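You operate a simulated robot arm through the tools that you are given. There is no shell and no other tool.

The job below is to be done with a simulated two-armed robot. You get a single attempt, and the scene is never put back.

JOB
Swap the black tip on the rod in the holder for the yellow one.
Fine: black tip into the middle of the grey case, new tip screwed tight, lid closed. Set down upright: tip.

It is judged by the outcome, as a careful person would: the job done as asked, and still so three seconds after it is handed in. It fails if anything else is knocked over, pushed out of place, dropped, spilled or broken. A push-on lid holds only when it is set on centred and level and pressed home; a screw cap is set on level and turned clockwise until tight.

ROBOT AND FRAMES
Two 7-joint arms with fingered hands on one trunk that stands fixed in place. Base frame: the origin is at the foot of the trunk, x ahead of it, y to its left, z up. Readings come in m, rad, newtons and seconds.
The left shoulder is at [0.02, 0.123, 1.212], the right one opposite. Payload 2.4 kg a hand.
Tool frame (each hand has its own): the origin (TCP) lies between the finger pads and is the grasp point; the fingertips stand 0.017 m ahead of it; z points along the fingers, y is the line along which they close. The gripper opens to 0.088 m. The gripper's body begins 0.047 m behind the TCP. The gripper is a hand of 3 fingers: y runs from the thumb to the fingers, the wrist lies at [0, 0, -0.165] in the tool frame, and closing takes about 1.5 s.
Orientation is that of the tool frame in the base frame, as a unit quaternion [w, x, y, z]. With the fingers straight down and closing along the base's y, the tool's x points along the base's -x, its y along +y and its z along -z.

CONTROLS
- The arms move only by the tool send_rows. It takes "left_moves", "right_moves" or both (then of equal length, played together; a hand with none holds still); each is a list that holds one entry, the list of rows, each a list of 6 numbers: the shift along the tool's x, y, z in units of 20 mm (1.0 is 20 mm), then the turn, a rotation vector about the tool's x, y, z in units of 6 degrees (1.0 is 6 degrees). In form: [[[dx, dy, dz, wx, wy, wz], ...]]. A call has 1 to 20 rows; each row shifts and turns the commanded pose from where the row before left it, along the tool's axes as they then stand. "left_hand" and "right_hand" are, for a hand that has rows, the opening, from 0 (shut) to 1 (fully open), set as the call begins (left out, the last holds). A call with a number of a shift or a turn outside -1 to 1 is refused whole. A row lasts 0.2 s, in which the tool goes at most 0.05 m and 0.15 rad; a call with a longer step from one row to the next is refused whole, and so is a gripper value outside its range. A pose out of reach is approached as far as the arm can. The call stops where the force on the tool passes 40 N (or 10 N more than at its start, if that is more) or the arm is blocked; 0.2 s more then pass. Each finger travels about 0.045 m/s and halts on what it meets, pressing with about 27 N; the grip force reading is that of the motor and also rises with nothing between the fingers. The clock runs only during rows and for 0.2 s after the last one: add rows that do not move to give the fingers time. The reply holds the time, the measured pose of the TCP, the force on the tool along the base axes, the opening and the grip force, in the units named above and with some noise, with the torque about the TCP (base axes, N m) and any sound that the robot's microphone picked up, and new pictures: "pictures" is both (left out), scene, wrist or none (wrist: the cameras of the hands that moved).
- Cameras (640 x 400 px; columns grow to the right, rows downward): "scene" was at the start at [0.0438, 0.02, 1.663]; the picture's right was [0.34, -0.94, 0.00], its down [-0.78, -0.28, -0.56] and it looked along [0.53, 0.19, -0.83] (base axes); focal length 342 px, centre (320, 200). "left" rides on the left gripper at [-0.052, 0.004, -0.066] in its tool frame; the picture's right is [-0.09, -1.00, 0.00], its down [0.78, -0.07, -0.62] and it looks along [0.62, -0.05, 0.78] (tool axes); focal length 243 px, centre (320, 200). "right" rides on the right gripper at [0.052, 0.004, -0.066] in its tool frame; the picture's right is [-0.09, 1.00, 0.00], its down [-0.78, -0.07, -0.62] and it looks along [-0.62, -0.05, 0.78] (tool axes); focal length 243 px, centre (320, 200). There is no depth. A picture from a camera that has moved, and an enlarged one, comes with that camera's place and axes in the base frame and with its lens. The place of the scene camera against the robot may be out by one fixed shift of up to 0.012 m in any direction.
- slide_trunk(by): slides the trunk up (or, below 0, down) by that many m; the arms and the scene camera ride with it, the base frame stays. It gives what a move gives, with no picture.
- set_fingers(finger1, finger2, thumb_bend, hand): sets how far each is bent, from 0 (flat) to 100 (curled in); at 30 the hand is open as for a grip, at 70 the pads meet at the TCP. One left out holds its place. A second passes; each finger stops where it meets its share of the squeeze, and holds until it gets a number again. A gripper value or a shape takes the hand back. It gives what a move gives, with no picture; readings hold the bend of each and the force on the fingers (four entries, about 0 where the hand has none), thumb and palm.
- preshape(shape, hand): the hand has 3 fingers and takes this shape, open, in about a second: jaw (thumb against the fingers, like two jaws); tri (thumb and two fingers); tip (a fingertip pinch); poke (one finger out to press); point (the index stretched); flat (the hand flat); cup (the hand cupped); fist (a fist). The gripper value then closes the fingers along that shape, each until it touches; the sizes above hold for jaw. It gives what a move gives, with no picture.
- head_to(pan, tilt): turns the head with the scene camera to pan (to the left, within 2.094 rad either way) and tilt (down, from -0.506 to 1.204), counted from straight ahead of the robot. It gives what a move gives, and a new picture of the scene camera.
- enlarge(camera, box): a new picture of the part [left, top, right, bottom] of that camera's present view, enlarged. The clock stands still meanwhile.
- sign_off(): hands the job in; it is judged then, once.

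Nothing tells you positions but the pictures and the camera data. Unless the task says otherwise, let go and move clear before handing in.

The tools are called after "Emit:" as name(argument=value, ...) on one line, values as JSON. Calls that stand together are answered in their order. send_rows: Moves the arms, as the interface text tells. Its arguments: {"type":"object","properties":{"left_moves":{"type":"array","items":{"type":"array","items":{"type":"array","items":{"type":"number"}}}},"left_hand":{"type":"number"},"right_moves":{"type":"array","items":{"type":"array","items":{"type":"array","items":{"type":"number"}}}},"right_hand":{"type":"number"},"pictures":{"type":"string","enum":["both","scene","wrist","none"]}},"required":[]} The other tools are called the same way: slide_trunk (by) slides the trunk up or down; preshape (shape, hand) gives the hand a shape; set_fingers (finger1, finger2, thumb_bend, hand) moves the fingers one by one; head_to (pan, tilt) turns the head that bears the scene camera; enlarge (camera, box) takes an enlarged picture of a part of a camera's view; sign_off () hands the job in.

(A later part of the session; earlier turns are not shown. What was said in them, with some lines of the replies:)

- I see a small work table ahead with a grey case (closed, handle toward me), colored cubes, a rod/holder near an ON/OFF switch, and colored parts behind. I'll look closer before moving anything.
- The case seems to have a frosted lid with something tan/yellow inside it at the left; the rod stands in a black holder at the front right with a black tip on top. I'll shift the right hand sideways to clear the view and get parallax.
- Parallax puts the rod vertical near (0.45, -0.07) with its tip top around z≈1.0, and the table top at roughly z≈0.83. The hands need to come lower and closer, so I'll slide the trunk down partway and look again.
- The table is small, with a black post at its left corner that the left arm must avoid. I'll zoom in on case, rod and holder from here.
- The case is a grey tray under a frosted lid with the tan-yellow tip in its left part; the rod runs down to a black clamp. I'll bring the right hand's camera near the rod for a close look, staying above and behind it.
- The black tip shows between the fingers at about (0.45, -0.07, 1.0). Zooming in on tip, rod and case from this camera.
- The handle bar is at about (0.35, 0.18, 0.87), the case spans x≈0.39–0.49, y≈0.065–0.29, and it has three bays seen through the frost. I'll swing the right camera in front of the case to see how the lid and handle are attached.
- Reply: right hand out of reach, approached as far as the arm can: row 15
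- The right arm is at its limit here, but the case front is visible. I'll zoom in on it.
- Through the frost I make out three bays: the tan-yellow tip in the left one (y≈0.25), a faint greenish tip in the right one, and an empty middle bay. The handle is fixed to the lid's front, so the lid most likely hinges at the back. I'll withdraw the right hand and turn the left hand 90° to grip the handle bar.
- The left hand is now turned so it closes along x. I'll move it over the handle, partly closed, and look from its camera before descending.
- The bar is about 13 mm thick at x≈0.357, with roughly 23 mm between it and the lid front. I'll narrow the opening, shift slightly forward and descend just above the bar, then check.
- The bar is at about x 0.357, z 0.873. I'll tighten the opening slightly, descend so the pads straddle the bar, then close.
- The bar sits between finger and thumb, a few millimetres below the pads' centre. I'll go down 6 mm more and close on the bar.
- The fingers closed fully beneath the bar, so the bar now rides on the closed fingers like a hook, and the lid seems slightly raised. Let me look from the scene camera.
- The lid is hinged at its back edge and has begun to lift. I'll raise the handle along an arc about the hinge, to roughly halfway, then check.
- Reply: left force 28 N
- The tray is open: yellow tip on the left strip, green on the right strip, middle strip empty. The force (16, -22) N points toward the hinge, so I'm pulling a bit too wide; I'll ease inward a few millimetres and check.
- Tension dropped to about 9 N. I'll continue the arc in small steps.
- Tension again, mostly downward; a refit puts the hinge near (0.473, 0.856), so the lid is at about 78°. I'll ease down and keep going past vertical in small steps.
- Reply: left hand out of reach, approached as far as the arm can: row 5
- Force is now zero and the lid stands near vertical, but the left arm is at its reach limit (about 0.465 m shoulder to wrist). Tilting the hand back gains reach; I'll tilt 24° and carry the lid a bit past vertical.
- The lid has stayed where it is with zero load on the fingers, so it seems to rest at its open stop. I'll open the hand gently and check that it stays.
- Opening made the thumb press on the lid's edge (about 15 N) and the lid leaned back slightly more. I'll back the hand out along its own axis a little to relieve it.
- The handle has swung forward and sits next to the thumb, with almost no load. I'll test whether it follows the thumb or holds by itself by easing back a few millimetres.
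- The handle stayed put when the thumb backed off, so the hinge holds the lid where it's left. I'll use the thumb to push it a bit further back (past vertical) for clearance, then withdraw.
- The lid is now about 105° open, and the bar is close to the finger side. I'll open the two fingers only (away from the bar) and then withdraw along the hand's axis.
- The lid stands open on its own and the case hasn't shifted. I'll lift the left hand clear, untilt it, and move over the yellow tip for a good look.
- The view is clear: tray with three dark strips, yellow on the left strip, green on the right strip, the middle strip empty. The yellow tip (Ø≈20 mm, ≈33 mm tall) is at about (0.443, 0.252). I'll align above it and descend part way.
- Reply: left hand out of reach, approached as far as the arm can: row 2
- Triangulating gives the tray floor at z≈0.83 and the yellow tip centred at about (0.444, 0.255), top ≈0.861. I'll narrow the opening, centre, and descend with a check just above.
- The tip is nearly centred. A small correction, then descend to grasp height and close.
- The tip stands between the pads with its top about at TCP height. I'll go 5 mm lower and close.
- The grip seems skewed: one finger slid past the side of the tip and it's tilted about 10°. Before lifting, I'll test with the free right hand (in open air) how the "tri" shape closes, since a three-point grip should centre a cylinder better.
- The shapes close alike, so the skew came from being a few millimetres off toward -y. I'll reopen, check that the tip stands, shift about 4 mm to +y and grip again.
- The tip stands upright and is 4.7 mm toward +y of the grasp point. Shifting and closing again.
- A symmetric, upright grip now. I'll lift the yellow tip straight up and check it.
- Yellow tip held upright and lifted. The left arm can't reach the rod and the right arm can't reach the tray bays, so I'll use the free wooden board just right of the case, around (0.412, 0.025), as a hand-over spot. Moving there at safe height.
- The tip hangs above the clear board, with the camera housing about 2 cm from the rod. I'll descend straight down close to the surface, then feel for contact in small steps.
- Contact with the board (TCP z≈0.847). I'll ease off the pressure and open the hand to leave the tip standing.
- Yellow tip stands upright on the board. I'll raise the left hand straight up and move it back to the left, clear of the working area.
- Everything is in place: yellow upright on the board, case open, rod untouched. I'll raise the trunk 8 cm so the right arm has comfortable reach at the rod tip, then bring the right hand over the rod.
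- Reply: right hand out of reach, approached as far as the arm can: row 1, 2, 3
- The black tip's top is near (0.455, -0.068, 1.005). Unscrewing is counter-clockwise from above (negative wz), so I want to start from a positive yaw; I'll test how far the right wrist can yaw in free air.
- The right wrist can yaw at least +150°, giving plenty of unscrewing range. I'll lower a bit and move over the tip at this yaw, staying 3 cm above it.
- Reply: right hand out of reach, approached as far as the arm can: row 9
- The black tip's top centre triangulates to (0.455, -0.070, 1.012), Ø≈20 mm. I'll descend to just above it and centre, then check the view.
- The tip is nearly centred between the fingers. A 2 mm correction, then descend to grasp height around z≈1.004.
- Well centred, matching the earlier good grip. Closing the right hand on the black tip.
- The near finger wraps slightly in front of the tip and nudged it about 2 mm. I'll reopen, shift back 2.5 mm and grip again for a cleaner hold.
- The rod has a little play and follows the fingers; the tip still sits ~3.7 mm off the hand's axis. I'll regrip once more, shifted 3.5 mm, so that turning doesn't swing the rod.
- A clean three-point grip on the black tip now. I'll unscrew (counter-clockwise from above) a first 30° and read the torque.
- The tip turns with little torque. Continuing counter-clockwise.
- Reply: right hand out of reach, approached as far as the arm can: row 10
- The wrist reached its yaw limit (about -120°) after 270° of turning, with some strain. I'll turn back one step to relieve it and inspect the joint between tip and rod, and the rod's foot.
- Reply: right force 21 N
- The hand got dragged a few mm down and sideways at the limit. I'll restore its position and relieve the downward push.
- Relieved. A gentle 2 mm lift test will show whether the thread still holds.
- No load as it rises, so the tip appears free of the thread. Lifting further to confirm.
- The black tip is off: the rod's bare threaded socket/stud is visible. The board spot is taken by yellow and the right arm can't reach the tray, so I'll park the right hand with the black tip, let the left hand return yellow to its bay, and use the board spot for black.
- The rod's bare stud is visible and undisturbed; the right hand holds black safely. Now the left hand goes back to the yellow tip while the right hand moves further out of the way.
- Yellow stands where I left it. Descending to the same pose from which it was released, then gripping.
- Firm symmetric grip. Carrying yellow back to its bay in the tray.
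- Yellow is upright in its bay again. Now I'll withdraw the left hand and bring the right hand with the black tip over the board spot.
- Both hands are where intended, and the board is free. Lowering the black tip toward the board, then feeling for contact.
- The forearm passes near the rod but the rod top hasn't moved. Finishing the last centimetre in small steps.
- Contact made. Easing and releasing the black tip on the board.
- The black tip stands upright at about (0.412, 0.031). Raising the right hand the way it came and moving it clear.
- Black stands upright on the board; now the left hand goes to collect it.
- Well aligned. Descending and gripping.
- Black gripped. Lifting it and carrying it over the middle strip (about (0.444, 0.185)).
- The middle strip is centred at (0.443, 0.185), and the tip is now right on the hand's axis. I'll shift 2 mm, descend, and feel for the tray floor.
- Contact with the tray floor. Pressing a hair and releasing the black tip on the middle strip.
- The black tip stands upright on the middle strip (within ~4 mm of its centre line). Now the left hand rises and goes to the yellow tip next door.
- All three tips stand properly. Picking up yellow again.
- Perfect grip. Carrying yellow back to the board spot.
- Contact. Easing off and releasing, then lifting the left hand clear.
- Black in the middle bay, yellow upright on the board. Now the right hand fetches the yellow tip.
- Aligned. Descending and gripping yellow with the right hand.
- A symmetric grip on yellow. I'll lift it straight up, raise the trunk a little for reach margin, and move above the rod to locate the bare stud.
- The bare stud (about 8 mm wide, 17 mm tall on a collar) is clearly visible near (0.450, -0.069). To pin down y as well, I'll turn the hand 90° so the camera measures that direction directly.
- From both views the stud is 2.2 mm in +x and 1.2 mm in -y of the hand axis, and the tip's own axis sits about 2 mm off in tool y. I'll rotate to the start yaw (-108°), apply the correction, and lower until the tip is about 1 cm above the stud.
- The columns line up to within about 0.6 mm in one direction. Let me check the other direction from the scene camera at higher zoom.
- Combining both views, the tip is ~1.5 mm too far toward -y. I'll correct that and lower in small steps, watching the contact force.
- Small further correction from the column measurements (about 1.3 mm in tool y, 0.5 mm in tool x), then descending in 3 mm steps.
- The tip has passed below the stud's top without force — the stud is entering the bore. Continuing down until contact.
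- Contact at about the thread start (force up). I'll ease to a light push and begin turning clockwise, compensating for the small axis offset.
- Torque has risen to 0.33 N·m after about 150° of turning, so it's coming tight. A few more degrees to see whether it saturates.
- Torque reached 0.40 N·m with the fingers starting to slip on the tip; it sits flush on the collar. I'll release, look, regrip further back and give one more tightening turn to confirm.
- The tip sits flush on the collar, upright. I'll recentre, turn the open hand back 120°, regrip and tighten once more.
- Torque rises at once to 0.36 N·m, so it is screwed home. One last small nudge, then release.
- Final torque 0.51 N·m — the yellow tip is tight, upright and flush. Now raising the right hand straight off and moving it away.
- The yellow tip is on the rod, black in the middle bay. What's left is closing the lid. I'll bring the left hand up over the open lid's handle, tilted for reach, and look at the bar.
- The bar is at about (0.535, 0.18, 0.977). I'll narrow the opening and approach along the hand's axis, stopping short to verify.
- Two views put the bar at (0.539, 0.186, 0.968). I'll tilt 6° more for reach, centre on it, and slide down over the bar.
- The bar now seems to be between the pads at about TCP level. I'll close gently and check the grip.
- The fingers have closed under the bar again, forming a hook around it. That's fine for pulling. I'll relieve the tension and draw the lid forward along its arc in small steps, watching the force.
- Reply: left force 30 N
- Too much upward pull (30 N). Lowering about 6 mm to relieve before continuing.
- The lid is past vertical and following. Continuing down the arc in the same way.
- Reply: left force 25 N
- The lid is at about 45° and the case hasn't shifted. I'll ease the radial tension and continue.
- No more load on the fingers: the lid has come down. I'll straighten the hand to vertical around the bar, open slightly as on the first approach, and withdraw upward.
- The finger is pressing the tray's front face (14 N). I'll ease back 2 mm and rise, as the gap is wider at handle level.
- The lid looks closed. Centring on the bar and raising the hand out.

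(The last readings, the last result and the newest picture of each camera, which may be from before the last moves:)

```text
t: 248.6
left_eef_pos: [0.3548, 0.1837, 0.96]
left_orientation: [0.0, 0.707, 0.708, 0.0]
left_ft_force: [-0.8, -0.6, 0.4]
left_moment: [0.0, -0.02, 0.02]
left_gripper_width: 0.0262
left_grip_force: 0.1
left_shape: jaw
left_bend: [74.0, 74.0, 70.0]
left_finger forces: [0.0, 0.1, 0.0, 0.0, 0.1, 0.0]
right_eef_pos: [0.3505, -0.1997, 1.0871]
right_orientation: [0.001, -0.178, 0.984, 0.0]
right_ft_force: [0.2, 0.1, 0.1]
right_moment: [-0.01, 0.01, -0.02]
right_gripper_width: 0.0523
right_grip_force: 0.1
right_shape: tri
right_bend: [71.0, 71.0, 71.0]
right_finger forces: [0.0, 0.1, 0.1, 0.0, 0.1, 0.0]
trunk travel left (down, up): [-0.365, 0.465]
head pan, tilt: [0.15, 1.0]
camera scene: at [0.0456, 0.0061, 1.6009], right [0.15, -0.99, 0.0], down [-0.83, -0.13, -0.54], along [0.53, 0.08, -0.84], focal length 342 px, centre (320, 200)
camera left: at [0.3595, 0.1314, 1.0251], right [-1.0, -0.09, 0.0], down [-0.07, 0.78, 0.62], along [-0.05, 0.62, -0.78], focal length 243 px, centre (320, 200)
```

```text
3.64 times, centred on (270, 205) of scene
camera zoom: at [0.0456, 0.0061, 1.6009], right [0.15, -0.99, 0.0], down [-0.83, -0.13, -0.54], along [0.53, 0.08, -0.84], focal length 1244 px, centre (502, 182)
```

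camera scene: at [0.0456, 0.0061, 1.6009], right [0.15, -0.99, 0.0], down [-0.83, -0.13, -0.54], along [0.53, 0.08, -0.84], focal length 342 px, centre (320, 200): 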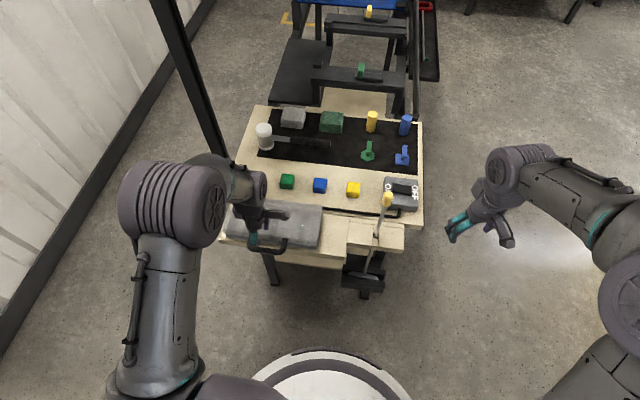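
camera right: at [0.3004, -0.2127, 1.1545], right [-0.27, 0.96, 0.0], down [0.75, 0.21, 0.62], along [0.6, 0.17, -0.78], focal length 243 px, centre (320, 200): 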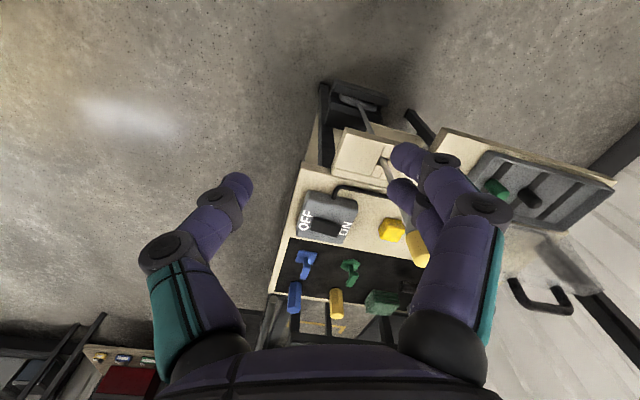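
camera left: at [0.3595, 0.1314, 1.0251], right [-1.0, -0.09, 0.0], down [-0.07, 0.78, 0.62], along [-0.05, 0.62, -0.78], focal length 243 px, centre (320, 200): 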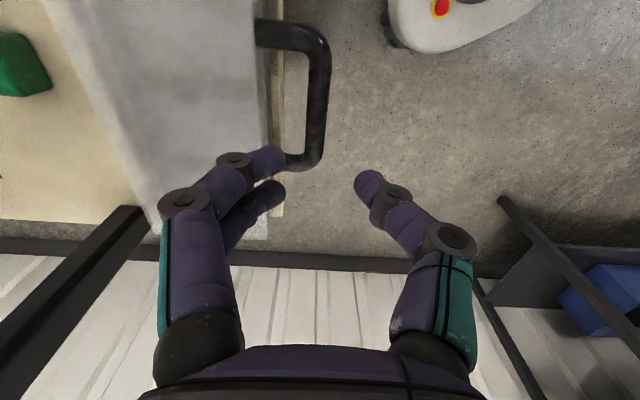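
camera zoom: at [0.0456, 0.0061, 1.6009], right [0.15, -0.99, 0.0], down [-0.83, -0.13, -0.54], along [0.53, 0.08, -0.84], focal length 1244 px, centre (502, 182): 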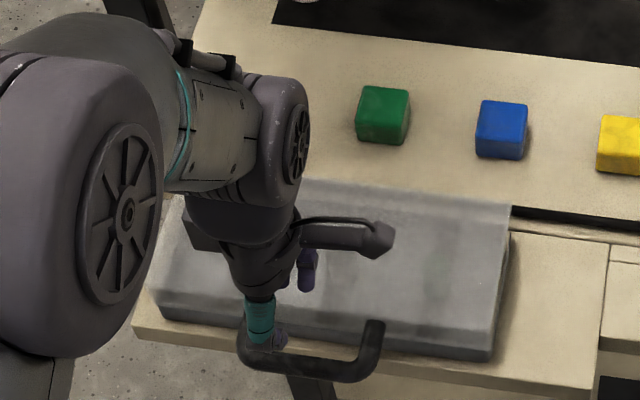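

The lid appears closed with the black tip showing faintly in the middle. To be sure it's fully down, I'll press lightly on the lid's front edge with closed fingers.

Emit:
send_rows(left_moves=[[[0, 0.75, 0, 0, 0, 0], [0, 0.75, 0, 0, 0, 0], [0, 0.75, 0, 0, 0, 0], [0, 0, 0, 0, 0, 0], [0, 0, 1, 0, 0, 0], [0, 0, 1, 0, 0, 0], [0, 0, 0.7, 0, 0, 0], [0, 0, 0, 0, 0, 0]]], left_hand=0.0, pictures="none")

Emit:
send_rows(left_moves=[[[0, 0, 0.2, 0, 0, 0], [0, 0, 0, 0, 0, 0]]], pictures="none")

Emit:
send_rows(left_moves=[[[0, 0, 0.2, 0, 0, 0], [0, 0, 0, 0, 0, 0]]], pictures="scene")

```text
t: 250.4
left_eef_pos: [0.3997, 0.1837, 0.9055]
left_orientation: [0.001, 0.707, 0.708, -0.001]
left_ft_force: [-0.8, 0.5, -0.3]
left_moment: [0.02, -0.01, 0.02]
left_gripper_width: 0.0001
left_grip_force: 27.0
left_shape: jaw
left_bend: [68.0, 68.0, 80.0]
left_finger forces: [0.0, 0.0, 0.0, 0.0, 0.0, 0.0]
right_eef_pos: [0.3511, -0.1991, 1.0893]
right_orientation: [0.001, -0.178, 0.984, 0.0]
right_ft_force: [-1.5, 1.1, -0.1]
right_moment: [-0.03, 0.02, 0.0]
right_gripper_width: 0.0526
right_grip_force: 0.0
right_shape: tri
right_bend: [71.0, 71.0, 71.0]
right_finger forces: [0.0, 0.0, 0.0, 0.0, 0.0, 0.1]
trunk travel left (down, up): [-0.365, 0.465]
head pan, tilt: [0.15, 1.0]
```

```text
t: 251.0
left_eef_pos: [0.3985, 0.1838, 0.9013]
left_orientation: [0.0, 0.707, 0.708, 0.001]
left_ft_force: [0.1, 0.1, -0.1]
left_moment: [0.0, -0.02, -0.01]
left_gripper_width: 0.0001
left_grip_force: 27.2
left_shape: jaw
left_bend: [68.0, 68.0, 80.0]
left_finger forces: [0.1, 0.1, 0.1, 0.1, 0.0, 0.0]
right_eef_pos: [0.3502, -0.1996, 1.0885]
right_orientation: [0.001, -0.178, 0.984, 0.0]
right_ft_force: [-0.2, -0.5, 0.2]
right_moment: [-0.01, 0.0, -0.01]
right_gripper_width: 0.0525
right_grip_force: 0.1
right_shape: tri
right_bend: [71.0, 71.0, 71.0]
right_finger forces: [0.0, 0.1, 0.1, 0.0, 0.1, 0.0]
trunk travel left (down, up): [-0.365, 0.465]
head pan, tilt: [0.15, 1.0]
```

```text
t: 251.6
left_eef_pos: [0.3995, 0.1836, 0.8985]
left_orientation: [0.0, 0.707, 0.707, 0.0]
left_ft_force: [0.0, -0.1, 0.2]
left_moment: [0.0, 0.0, -0.03]
left_gripper_width: 0.0003
left_grip_force: 27.1
left_shape: jaw
left_bend: [68.0, 68.0, 80.0]
left_finger forces: [0.0, 0.1, 0.2, 0.0, 0.0, 0.1]
right_eef_pos: [0.3508, -0.2, 1.0881]
right_orientation: [0.002, -0.177, 0.984, 0.001]
right_ft_force: [0.1, -0.4, -0.4]
right_moment: [0.0, 0.02, 0.02]
right_gripper_width: 0.0526
right_grip_force: 0.1
right_shape: tri
right_bend: [71.0, 71.0, 71.0]
right_finger forces: [0.0, 0.0, 0.0, 0.0, 0.0, 0.0]
trunk travel left (down, up): [-0.365, 0.465]
head pan, tilt: [0.15, 1.0]
camera scene: at [0.0455, 0.0061, 1.6009], right [0.15, -0.99, 0.0], down [-0.83, -0.13, -0.54], along [0.53, 0.08, -0.84], focal length 342 px, centre (320, 200)
```

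scene: 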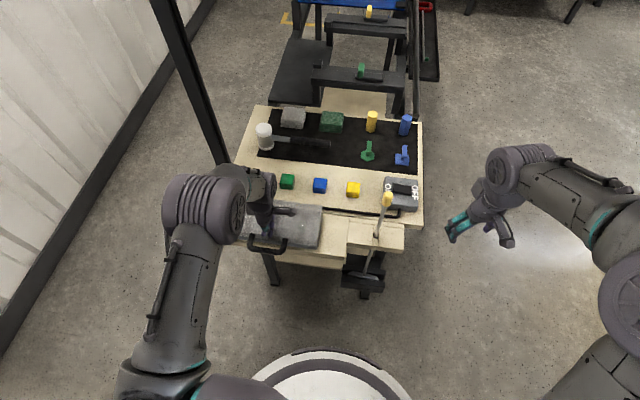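

Continuing down in small steps until light contact.

Emit:
send_rows(left_moves=[[[0, 0, 0.2, 0, 0, 0], [0, 0, 0, 0, 0, 0]]], pictures="none")

Emit:
send_rows(left_moves=[[[0, 0, 0.15, 0, 0, 0], [0, 0, 0, 0, 0, 0]]], pictures="none")

Emit:
send_rows(left_moves=[[[0, 0, 0.15, 0, 0, 0], [0, 0, 0, 0, 0, 0]]], pictures="none")

```text
t: 252.2
left_eef_pos: [0.3988, 0.1828, 0.8945]
left_orientation: [0.0, 0.707, 0.707, 0.0]
left_ft_force: [-0.1, -0.5, -1.1]
left_moment: [0.0, 0.01, -0.01]
left_gripper_width: 0.0
left_grip_force: 27.1
left_shape: jaw
left_bend: [68.0, 68.0, 80.0]
left_finger forces: [0.1, 0.1, 0.0, 0.0, 0.1, 0.0]
right_eef_pos: [0.3515, -0.1989, 1.0883]
right_orientation: [0.001, -0.178, 0.984, 0.001]
right_ft_force: [0.3, -0.9, -0.3]
right_moment: [0.0, -0.04, -0.02]
right_gripper_width: 0.0523
right_grip_force: 0.0
right_shape: tri
right_bend: [71.0, 71.0, 71.0]
right_finger forces: [0.0, 0.1, 0.0, 0.1, 0.0, 0.0]
trunk travel left (down, up): [-0.365, 0.465]
head pan, tilt: [0.15, 1.0]
```

```text
t: 252.8
left_eef_pos: [0.3997, 0.1832, 0.8915]
left_orientation: [0.0, 0.707, 0.707, 0.001]
left_ft_force: [0.7, -0.5, -1.1]
left_moment: [0.03, -0.03, 0.03]
left_gripper_width: 0.0001
left_grip_force: 27.1
left_shape: jaw
left_bend: [68.0, 68.0, 80.0]
left_finger forces: [0.0, 0.1, 0.1, 0.0, 0.0, 0.1]
right_eef_pos: [0.3514, -0.199, 1.0879]
right_orientation: [0.001, -0.178, 0.984, 0.0]
right_ft_force: [-0.2, -0.3, 0.4]
right_moment: [-0.03, -0.01, 0.04]
right_gripper_width: 0.0525
right_grip_force: 0.1
right_shape: tri
right_bend: [71.0, 71.0, 71.0]
right_finger forces: [0.1, 0.0, 0.0, 0.0, 0.0, 0.0]
trunk travel left (down, up): [-0.365, 0.465]
head pan, tilt: [0.15, 1.0]
```

```text
t: 253.4
left_eef_pos: [0.3995, 0.1835, 0.8873]
left_orientation: [0.0, 0.707, 0.707, 0.0]
left_ft_force: [0.7, 0.3, 0.0]
left_moment: [0.01, -0.02, 0.01]
left_gripper_width: 0.0001
left_grip_force: 27.2
left_shape: jaw
left_bend: [68.0, 68.0, 80.0]
left_finger forces: [0.1, 0.0, 0.1, 0.0, 0.0, 0.0]
right_eef_pos: [0.3511, -0.1988, 1.0886]
right_orientation: [0.001, -0.178, 0.984, 0.0]
right_ft_force: [-1.0, 1.1, 1.2]
right_moment: [0.03, 0.02, 0.02]
right_gripper_width: 0.0523
right_grip_force: 0.0
right_shape: tri
right_bend: [71.0, 71.0, 71.0]
right_finger forces: [0.0, 0.0, 0.0, 0.1, 0.1, 0.0]
trunk travel left (down, up): [-0.365, 0.465]
head pan, tilt: [0.15, 1.0]
```

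Emit:
send_rows(left_moves=[[[0, 0, 0.15, 0, 0, 0], [0, 0, 0, 0, 0, 0]]], pictures="none")

Emit:
send_rows(left_moves=[[[0, 0, 0.15, 0, 0, 0], [0, 0, 0, 0, 0, 0]]], pictures="wrist")

```text
t: 254.0
left_eef_pos: [0.3996, 0.1833, 0.8849]
left_orientation: [0.0, 0.707, 0.707, 0.0]
left_ft_force: [-0.8, -0.2, -0.3]
left_moment: [-0.01, 0.0, 0.01]
left_gripper_width: 0.0
left_grip_force: 27.3
left_shape: jaw
left_bend: [68.0, 68.0, 80.0]
left_finger forces: [0.1, 0.0, 0.0, 0.0, 0.0, 0.0]
right_eef_pos: [0.3515, -0.1995, 1.0869]
right_orientation: [0.0, -0.177, 0.984, 0.0]
right_ft_force: [0.6, -0.3, 0.4]
right_moment: [-0.01, 0.01, 0.02]
right_gripper_width: 0.0527
right_grip_force: 0.0
right_shape: tri
right_bend: [71.0, 71.0, 71.0]
right_finger forces: [0.0, 0.0, 0.0, 0.0, 0.0, 0.0]
trunk travel left (down, up): [-0.365, 0.465]
head pan, tilt: [0.15, 1.0]
```

```text
t: 254.6
left_eef_pos: [0.3991, 0.183, 0.8818]
left_orientation: [0.0, 0.707, 0.707, 0.0]
left_ft_force: [-0.1, 1.0, 1.7]
left_moment: [0.04, -0.02, -0.02]
left_gripper_width: 0.0
left_grip_force: 26.9
left_shape: jaw
left_bend: [68.0, 68.0, 80.0]
left_finger forces: [0.1, 0.0, 0.1, 0.0, 0.0, 0.0]
right_eef_pos: [0.3519, -0.199, 1.0888]
right_orientation: [0.001, -0.178, 0.984, 0.0]
right_ft_force: [0.6, -0.2, 0.8]
right_moment: [0.0, 0.03, 0.0]
right_gripper_width: 0.0523
right_grip_force: 0.0
right_shape: tri
right_bend: [71.0, 71.0, 71.0]
right_finger forces: [0.1, 0.1, 0.0, 0.0, 0.0, 0.1]
trunk travel left (down, up): [-0.365, 0.465]
head pan, tilt: [0.15, 1.0]
camera left: at [0.4046, 0.1314, 0.9476], right [-1.0, -0.09, 0.0], down [-0.07, 0.78, 0.62], along [-0.05, 0.62, -0.78], focal length 243 px, centre (320, 200)
```

left: 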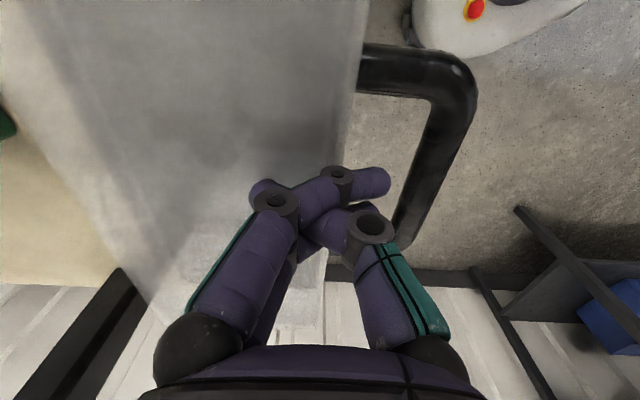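

Emit:
send_rows(left_moves=[[[0, 0, 0.1, 0, 0, 0], [0, 0, 0, 0, 0, 0]]], pictures="none")

Emit:
send_rows(left_moves=[[[0, 0, 0.1, 0, 0, 0], [0, 0, 0, 0, 0, 0]]], pictures="none")

```text
t: 255.2
left_eef_pos: [0.3989, 0.1839, 0.8815]
left_orientation: [0.0, 0.707, 0.707, 0.0]
left_ft_force: [-1.7, 0.2, 4.5]
left_moment: [0.04, -0.06, -0.02]
left_gripper_width: 0.0
left_grip_force: 27.1
left_shape: jaw
left_bend: [68.0, 68.0, 82.0]
left_finger forces: [0.0, 0.0, 0.1, 0.0, 0.0, 0.0]
right_eef_pos: [0.3515, -0.1985, 1.0891]
right_orientation: [0.001, -0.178, 0.984, 0.0]
right_ft_force: [0.3, -0.3, 0.9]
right_moment: [0.02, -0.02, -0.01]
right_gripper_width: 0.0526
right_grip_force: 0.1
right_shape: tri
right_bend: [71.0, 71.0, 71.0]
right_finger forces: [0.1, 0.0, 0.1, 0.1, 0.1, 0.0]
trunk travel left (down, up): [-0.365, 0.465]
head pan, tilt: [0.15, 1.0]
```

```text
t: 255.8
left_eef_pos: [0.3988, 0.183, 0.88]
left_orientation: [0.001, 0.707, 0.707, 0.001]
left_ft_force: [-1.9, 0.3, 9.0]
left_moment: [-0.01, -0.2, 0.04]
left_gripper_width: 0.0003
left_grip_force: 27.8
left_shape: jaw
left_bend: [69.0, 69.0, 83.0]
left_finger forces: [0.6, 0.7, 0.0, 0.1, 15.6, 0.0]
right_eef_pos: [0.349, -0.1984, 1.0893]
right_orientation: [0.0, -0.178, 0.984, 0.0]
right_ft_force: [0.6, -0.9, -0.5]
right_moment: [-0.03, 0.0, 0.0]
right_gripper_width: 0.0526
right_grip_force: 0.1
right_shape: tri
right_bend: [71.0, 71.0, 71.0]
right_finger forces: [0.0, 0.0, 0.0, 0.0, 0.0, 0.0]
trunk travel left (down, up): [-0.365, 0.465]
head pan, tilt: [0.15, 1.0]
```

The lid resists firmly at 9 N, so it's fully seated. Lifting the left hand away and clearing both arms for a final check.

Emit:
send_rows(left_moves=[[[0, 0, -0.5, 0, 0, 0], [0, 0, -1, 0, 0, 0], [0, 0, -1, 0, 0, 0], [0, 0, -1, 0, 0, 0], [0, 0, -1, 0, 0, 0], [0, -1, -0.5, 0, 0, 0], [0.5, -1, -0.5, 0, 0, 0], [1, -1, 0, 0, 0, 0], [1, -1, 0, 0, 0, 0], [1, -1, 0, 0, 0, 0], [1, 0, 0, 0, 0, 0], [1, 0, 0, 0, 0, 0], [1, 0, 0, 0, 0, 0], [0, 0, 0, 0, 0, 0]]], left_hand=0.5, pictures="scene")

Emit:
enlarge(camera="scene", box=[210, 170, 350, 270])

Emit:
enlarge(camera="scene", box=[330, 150, 440, 300])

Emit:
enlarge(camera="scene", box=[230, 90, 440, 220])

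```text
t: 258.8
left_eef_pos: [0.2978, 0.3135, 0.9887]
left_orientation: [0.0, 0.707, 0.707, 0.0]
left_ft_force: [0.1, 0.1, 0.0]
left_moment: [-0.02, -0.01, 0.04]
left_gripper_width: 0.0441
left_grip_force: 0.0
left_shape: jaw
left_bend: [73.0, 73.0, 70.0]
left_finger forces: [0.0, 0.0, 0.0, 0.0, 0.0, 0.0]
right_eef_pos: [0.3511, -0.1986, 1.0885]
right_orientation: [0.001, -0.178, 0.984, 0.0]
right_ft_force: [-0.8, 0.5, -0.1]
right_moment: [-0.03, 0.0, 0.04]
right_gripper_width: 0.0524
right_grip_force: 0.0
right_shape: tri
right_bend: [71.0, 71.0, 71.0]
right_finger forces: [0.0, 0.0, 0.0, 0.0, 0.0, 0.0]
trunk travel left (down, up): [-0.365, 0.465]
head pan, tilt: [0.15, 1.0]
camera scene: at [0.0455, 0.006, 1.6009], right [0.15, -0.99, 0.0], down [-0.83, -0.13, -0.54], along [0.53, 0.08, -0.84], focal length 342 px, centre (320, 200)
```

scene: 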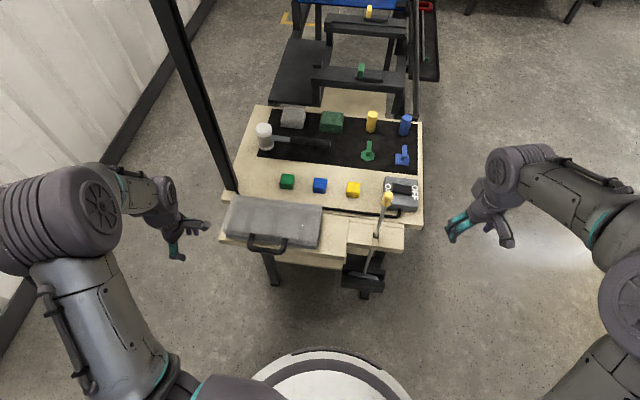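

```text
4.00 times, centred on (280, 220) of scene
camera zoom: at [0.0455, 0.006, 1.6009], right [0.15, -0.99, 0.0], down [-0.83, -0.13, -0.54], along [0.53, 0.08, -0.84], focal length 1368 px, centre (480, 120)
```

zoom: 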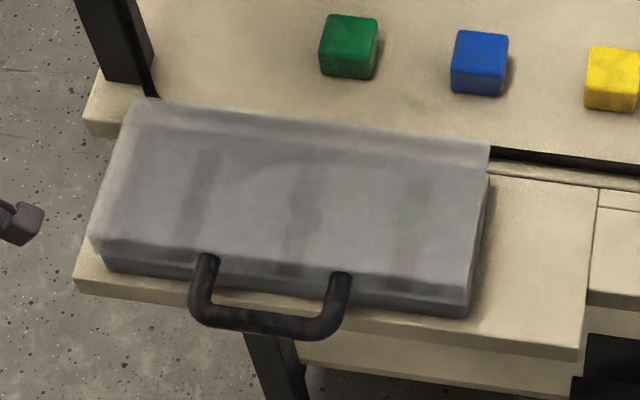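

```text
2.67 times, centred on (385, 225) of scene
camera zoom: at [0.0455, 0.006, 1.6009], right [0.15, -0.99, 0.0], down [-0.83, -0.13, -0.54], along [0.53, 0.08, -0.84], focal length 912 px, centre (147, 133)
```

zoom: 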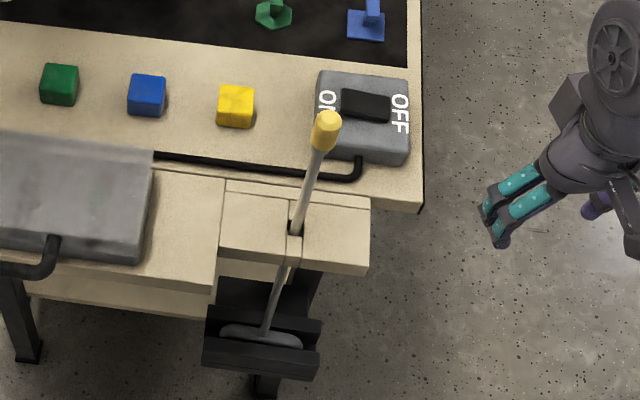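

```text
3.05 times, centred on (335, 155) of scene
camera zoom: at [0.0455, 0.006, 1.6009], right [0.15, -0.99, 0.0], down [-0.83, -0.13, -0.54], along [0.53, 0.08, -0.84], focal length 1042 px, centre (274, 337)
```

zoom: 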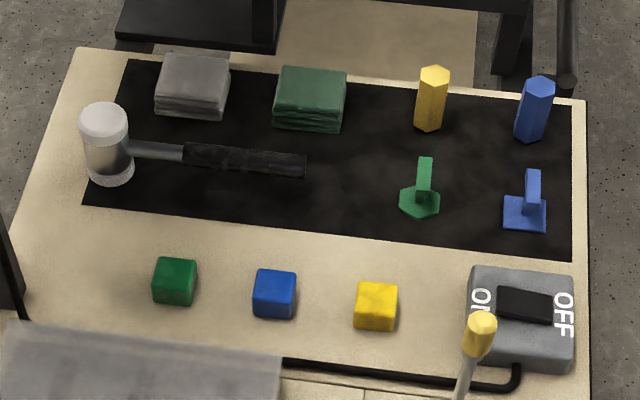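

Everything looks in place: yellow tip on the rod, lid shut, other items untouched. One closer look through the lid at the black tip.

Emit:
enlarge(camera="scene", box=[240, 195, 320, 250])

Emit:
enlarge(camera="scene", box=[370, 175, 410, 225])

Emit:
enlarge(camera="left", box=[0, 0, 640, 400])

```text
7.27 times, centred on (280, 222) of scene
camera zoom: at [0.0455, 0.006, 1.6009], right [0.15, -0.99, 0.0], down [-0.83, -0.13, -0.54], along [0.53, 0.08, -0.84], focal length 2488 px, centre (611, 36)
```

zoom: 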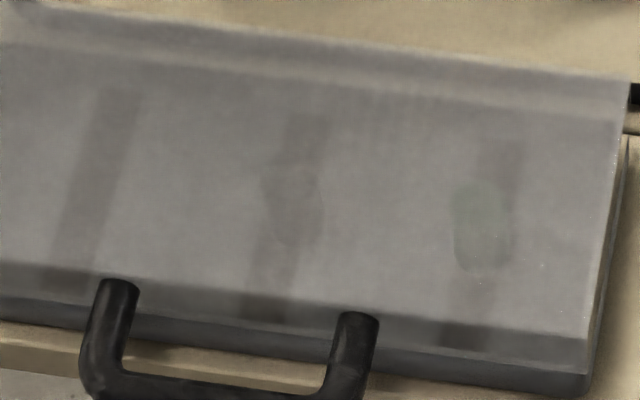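

```text
8.00 times, centred on (390, 200) of scene
camera zoom: at [0.0455, 0.006, 1.6009], right [0.15, -0.99, 0.0], down [-0.83, -0.13, -0.54], along [0.53, 0.08, -0.84], focal length 2736 px, centre (-240, 200)
```

zoom: 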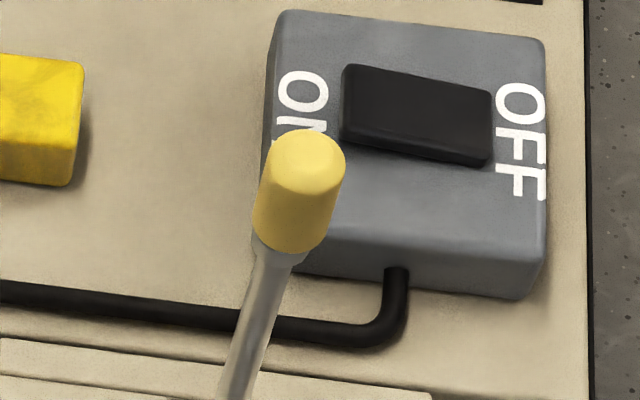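

```text
1.00 times, centred on (320, 200) of left (not enlarged: the box is as wide or as high as the picture)
camera zoom: at [0.3032, 0.2609, 1.0533], right [-1.0, -0.09, 0.0], down [-0.07, 0.78, 0.62], along [-0.05, 0.62, -0.78], focal length 243 px, centre (320, 200)
```

zoom: 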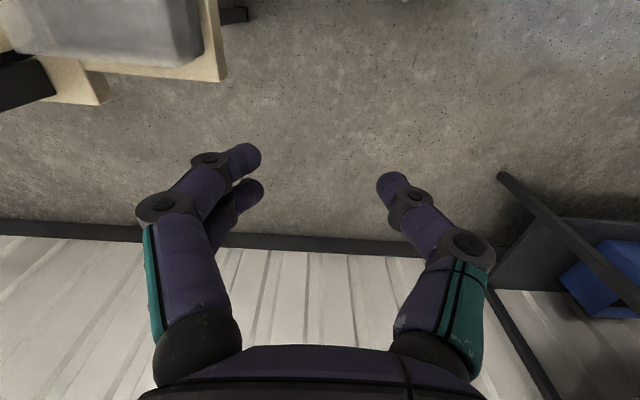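

Through the lid the black tip stands upright in the middle, shaped just like the green one beside it. The yellow tip is flush and straight on the rod, the lid is shut, and both hands are clear. Handing the job in.

Emit:
sign_off()

```text
The job is handed in.
```

The job is handed in: the yellow tip is screwed onto the rod and the black tip is in the grey case with the lid closed. I have no verdict back on how it was judged.

- **Yellow tip:** it sits flush on the rod's collar. The last tightening turn reached about 0.5 N·m.
- **Black tip:** it stands upright on the middle strip, about 4 mm off the strip's centre line.
- **Lid:** it is closed, and it held firm when I pressed the front edge with about 9 N.
- **Everything else:** the other items looked untouched in the final pictures, and both hands were clear.

Two things moved or were pushed along the way:

- **Rod:** it shifted a few millimetres in its holder while I gripped and turned the tips, and still stands in the holder.
- **Case:** a finger pressed its front with about 14 N while I was letting go of the lid handle. I saw no shift beyond about a millimetre.
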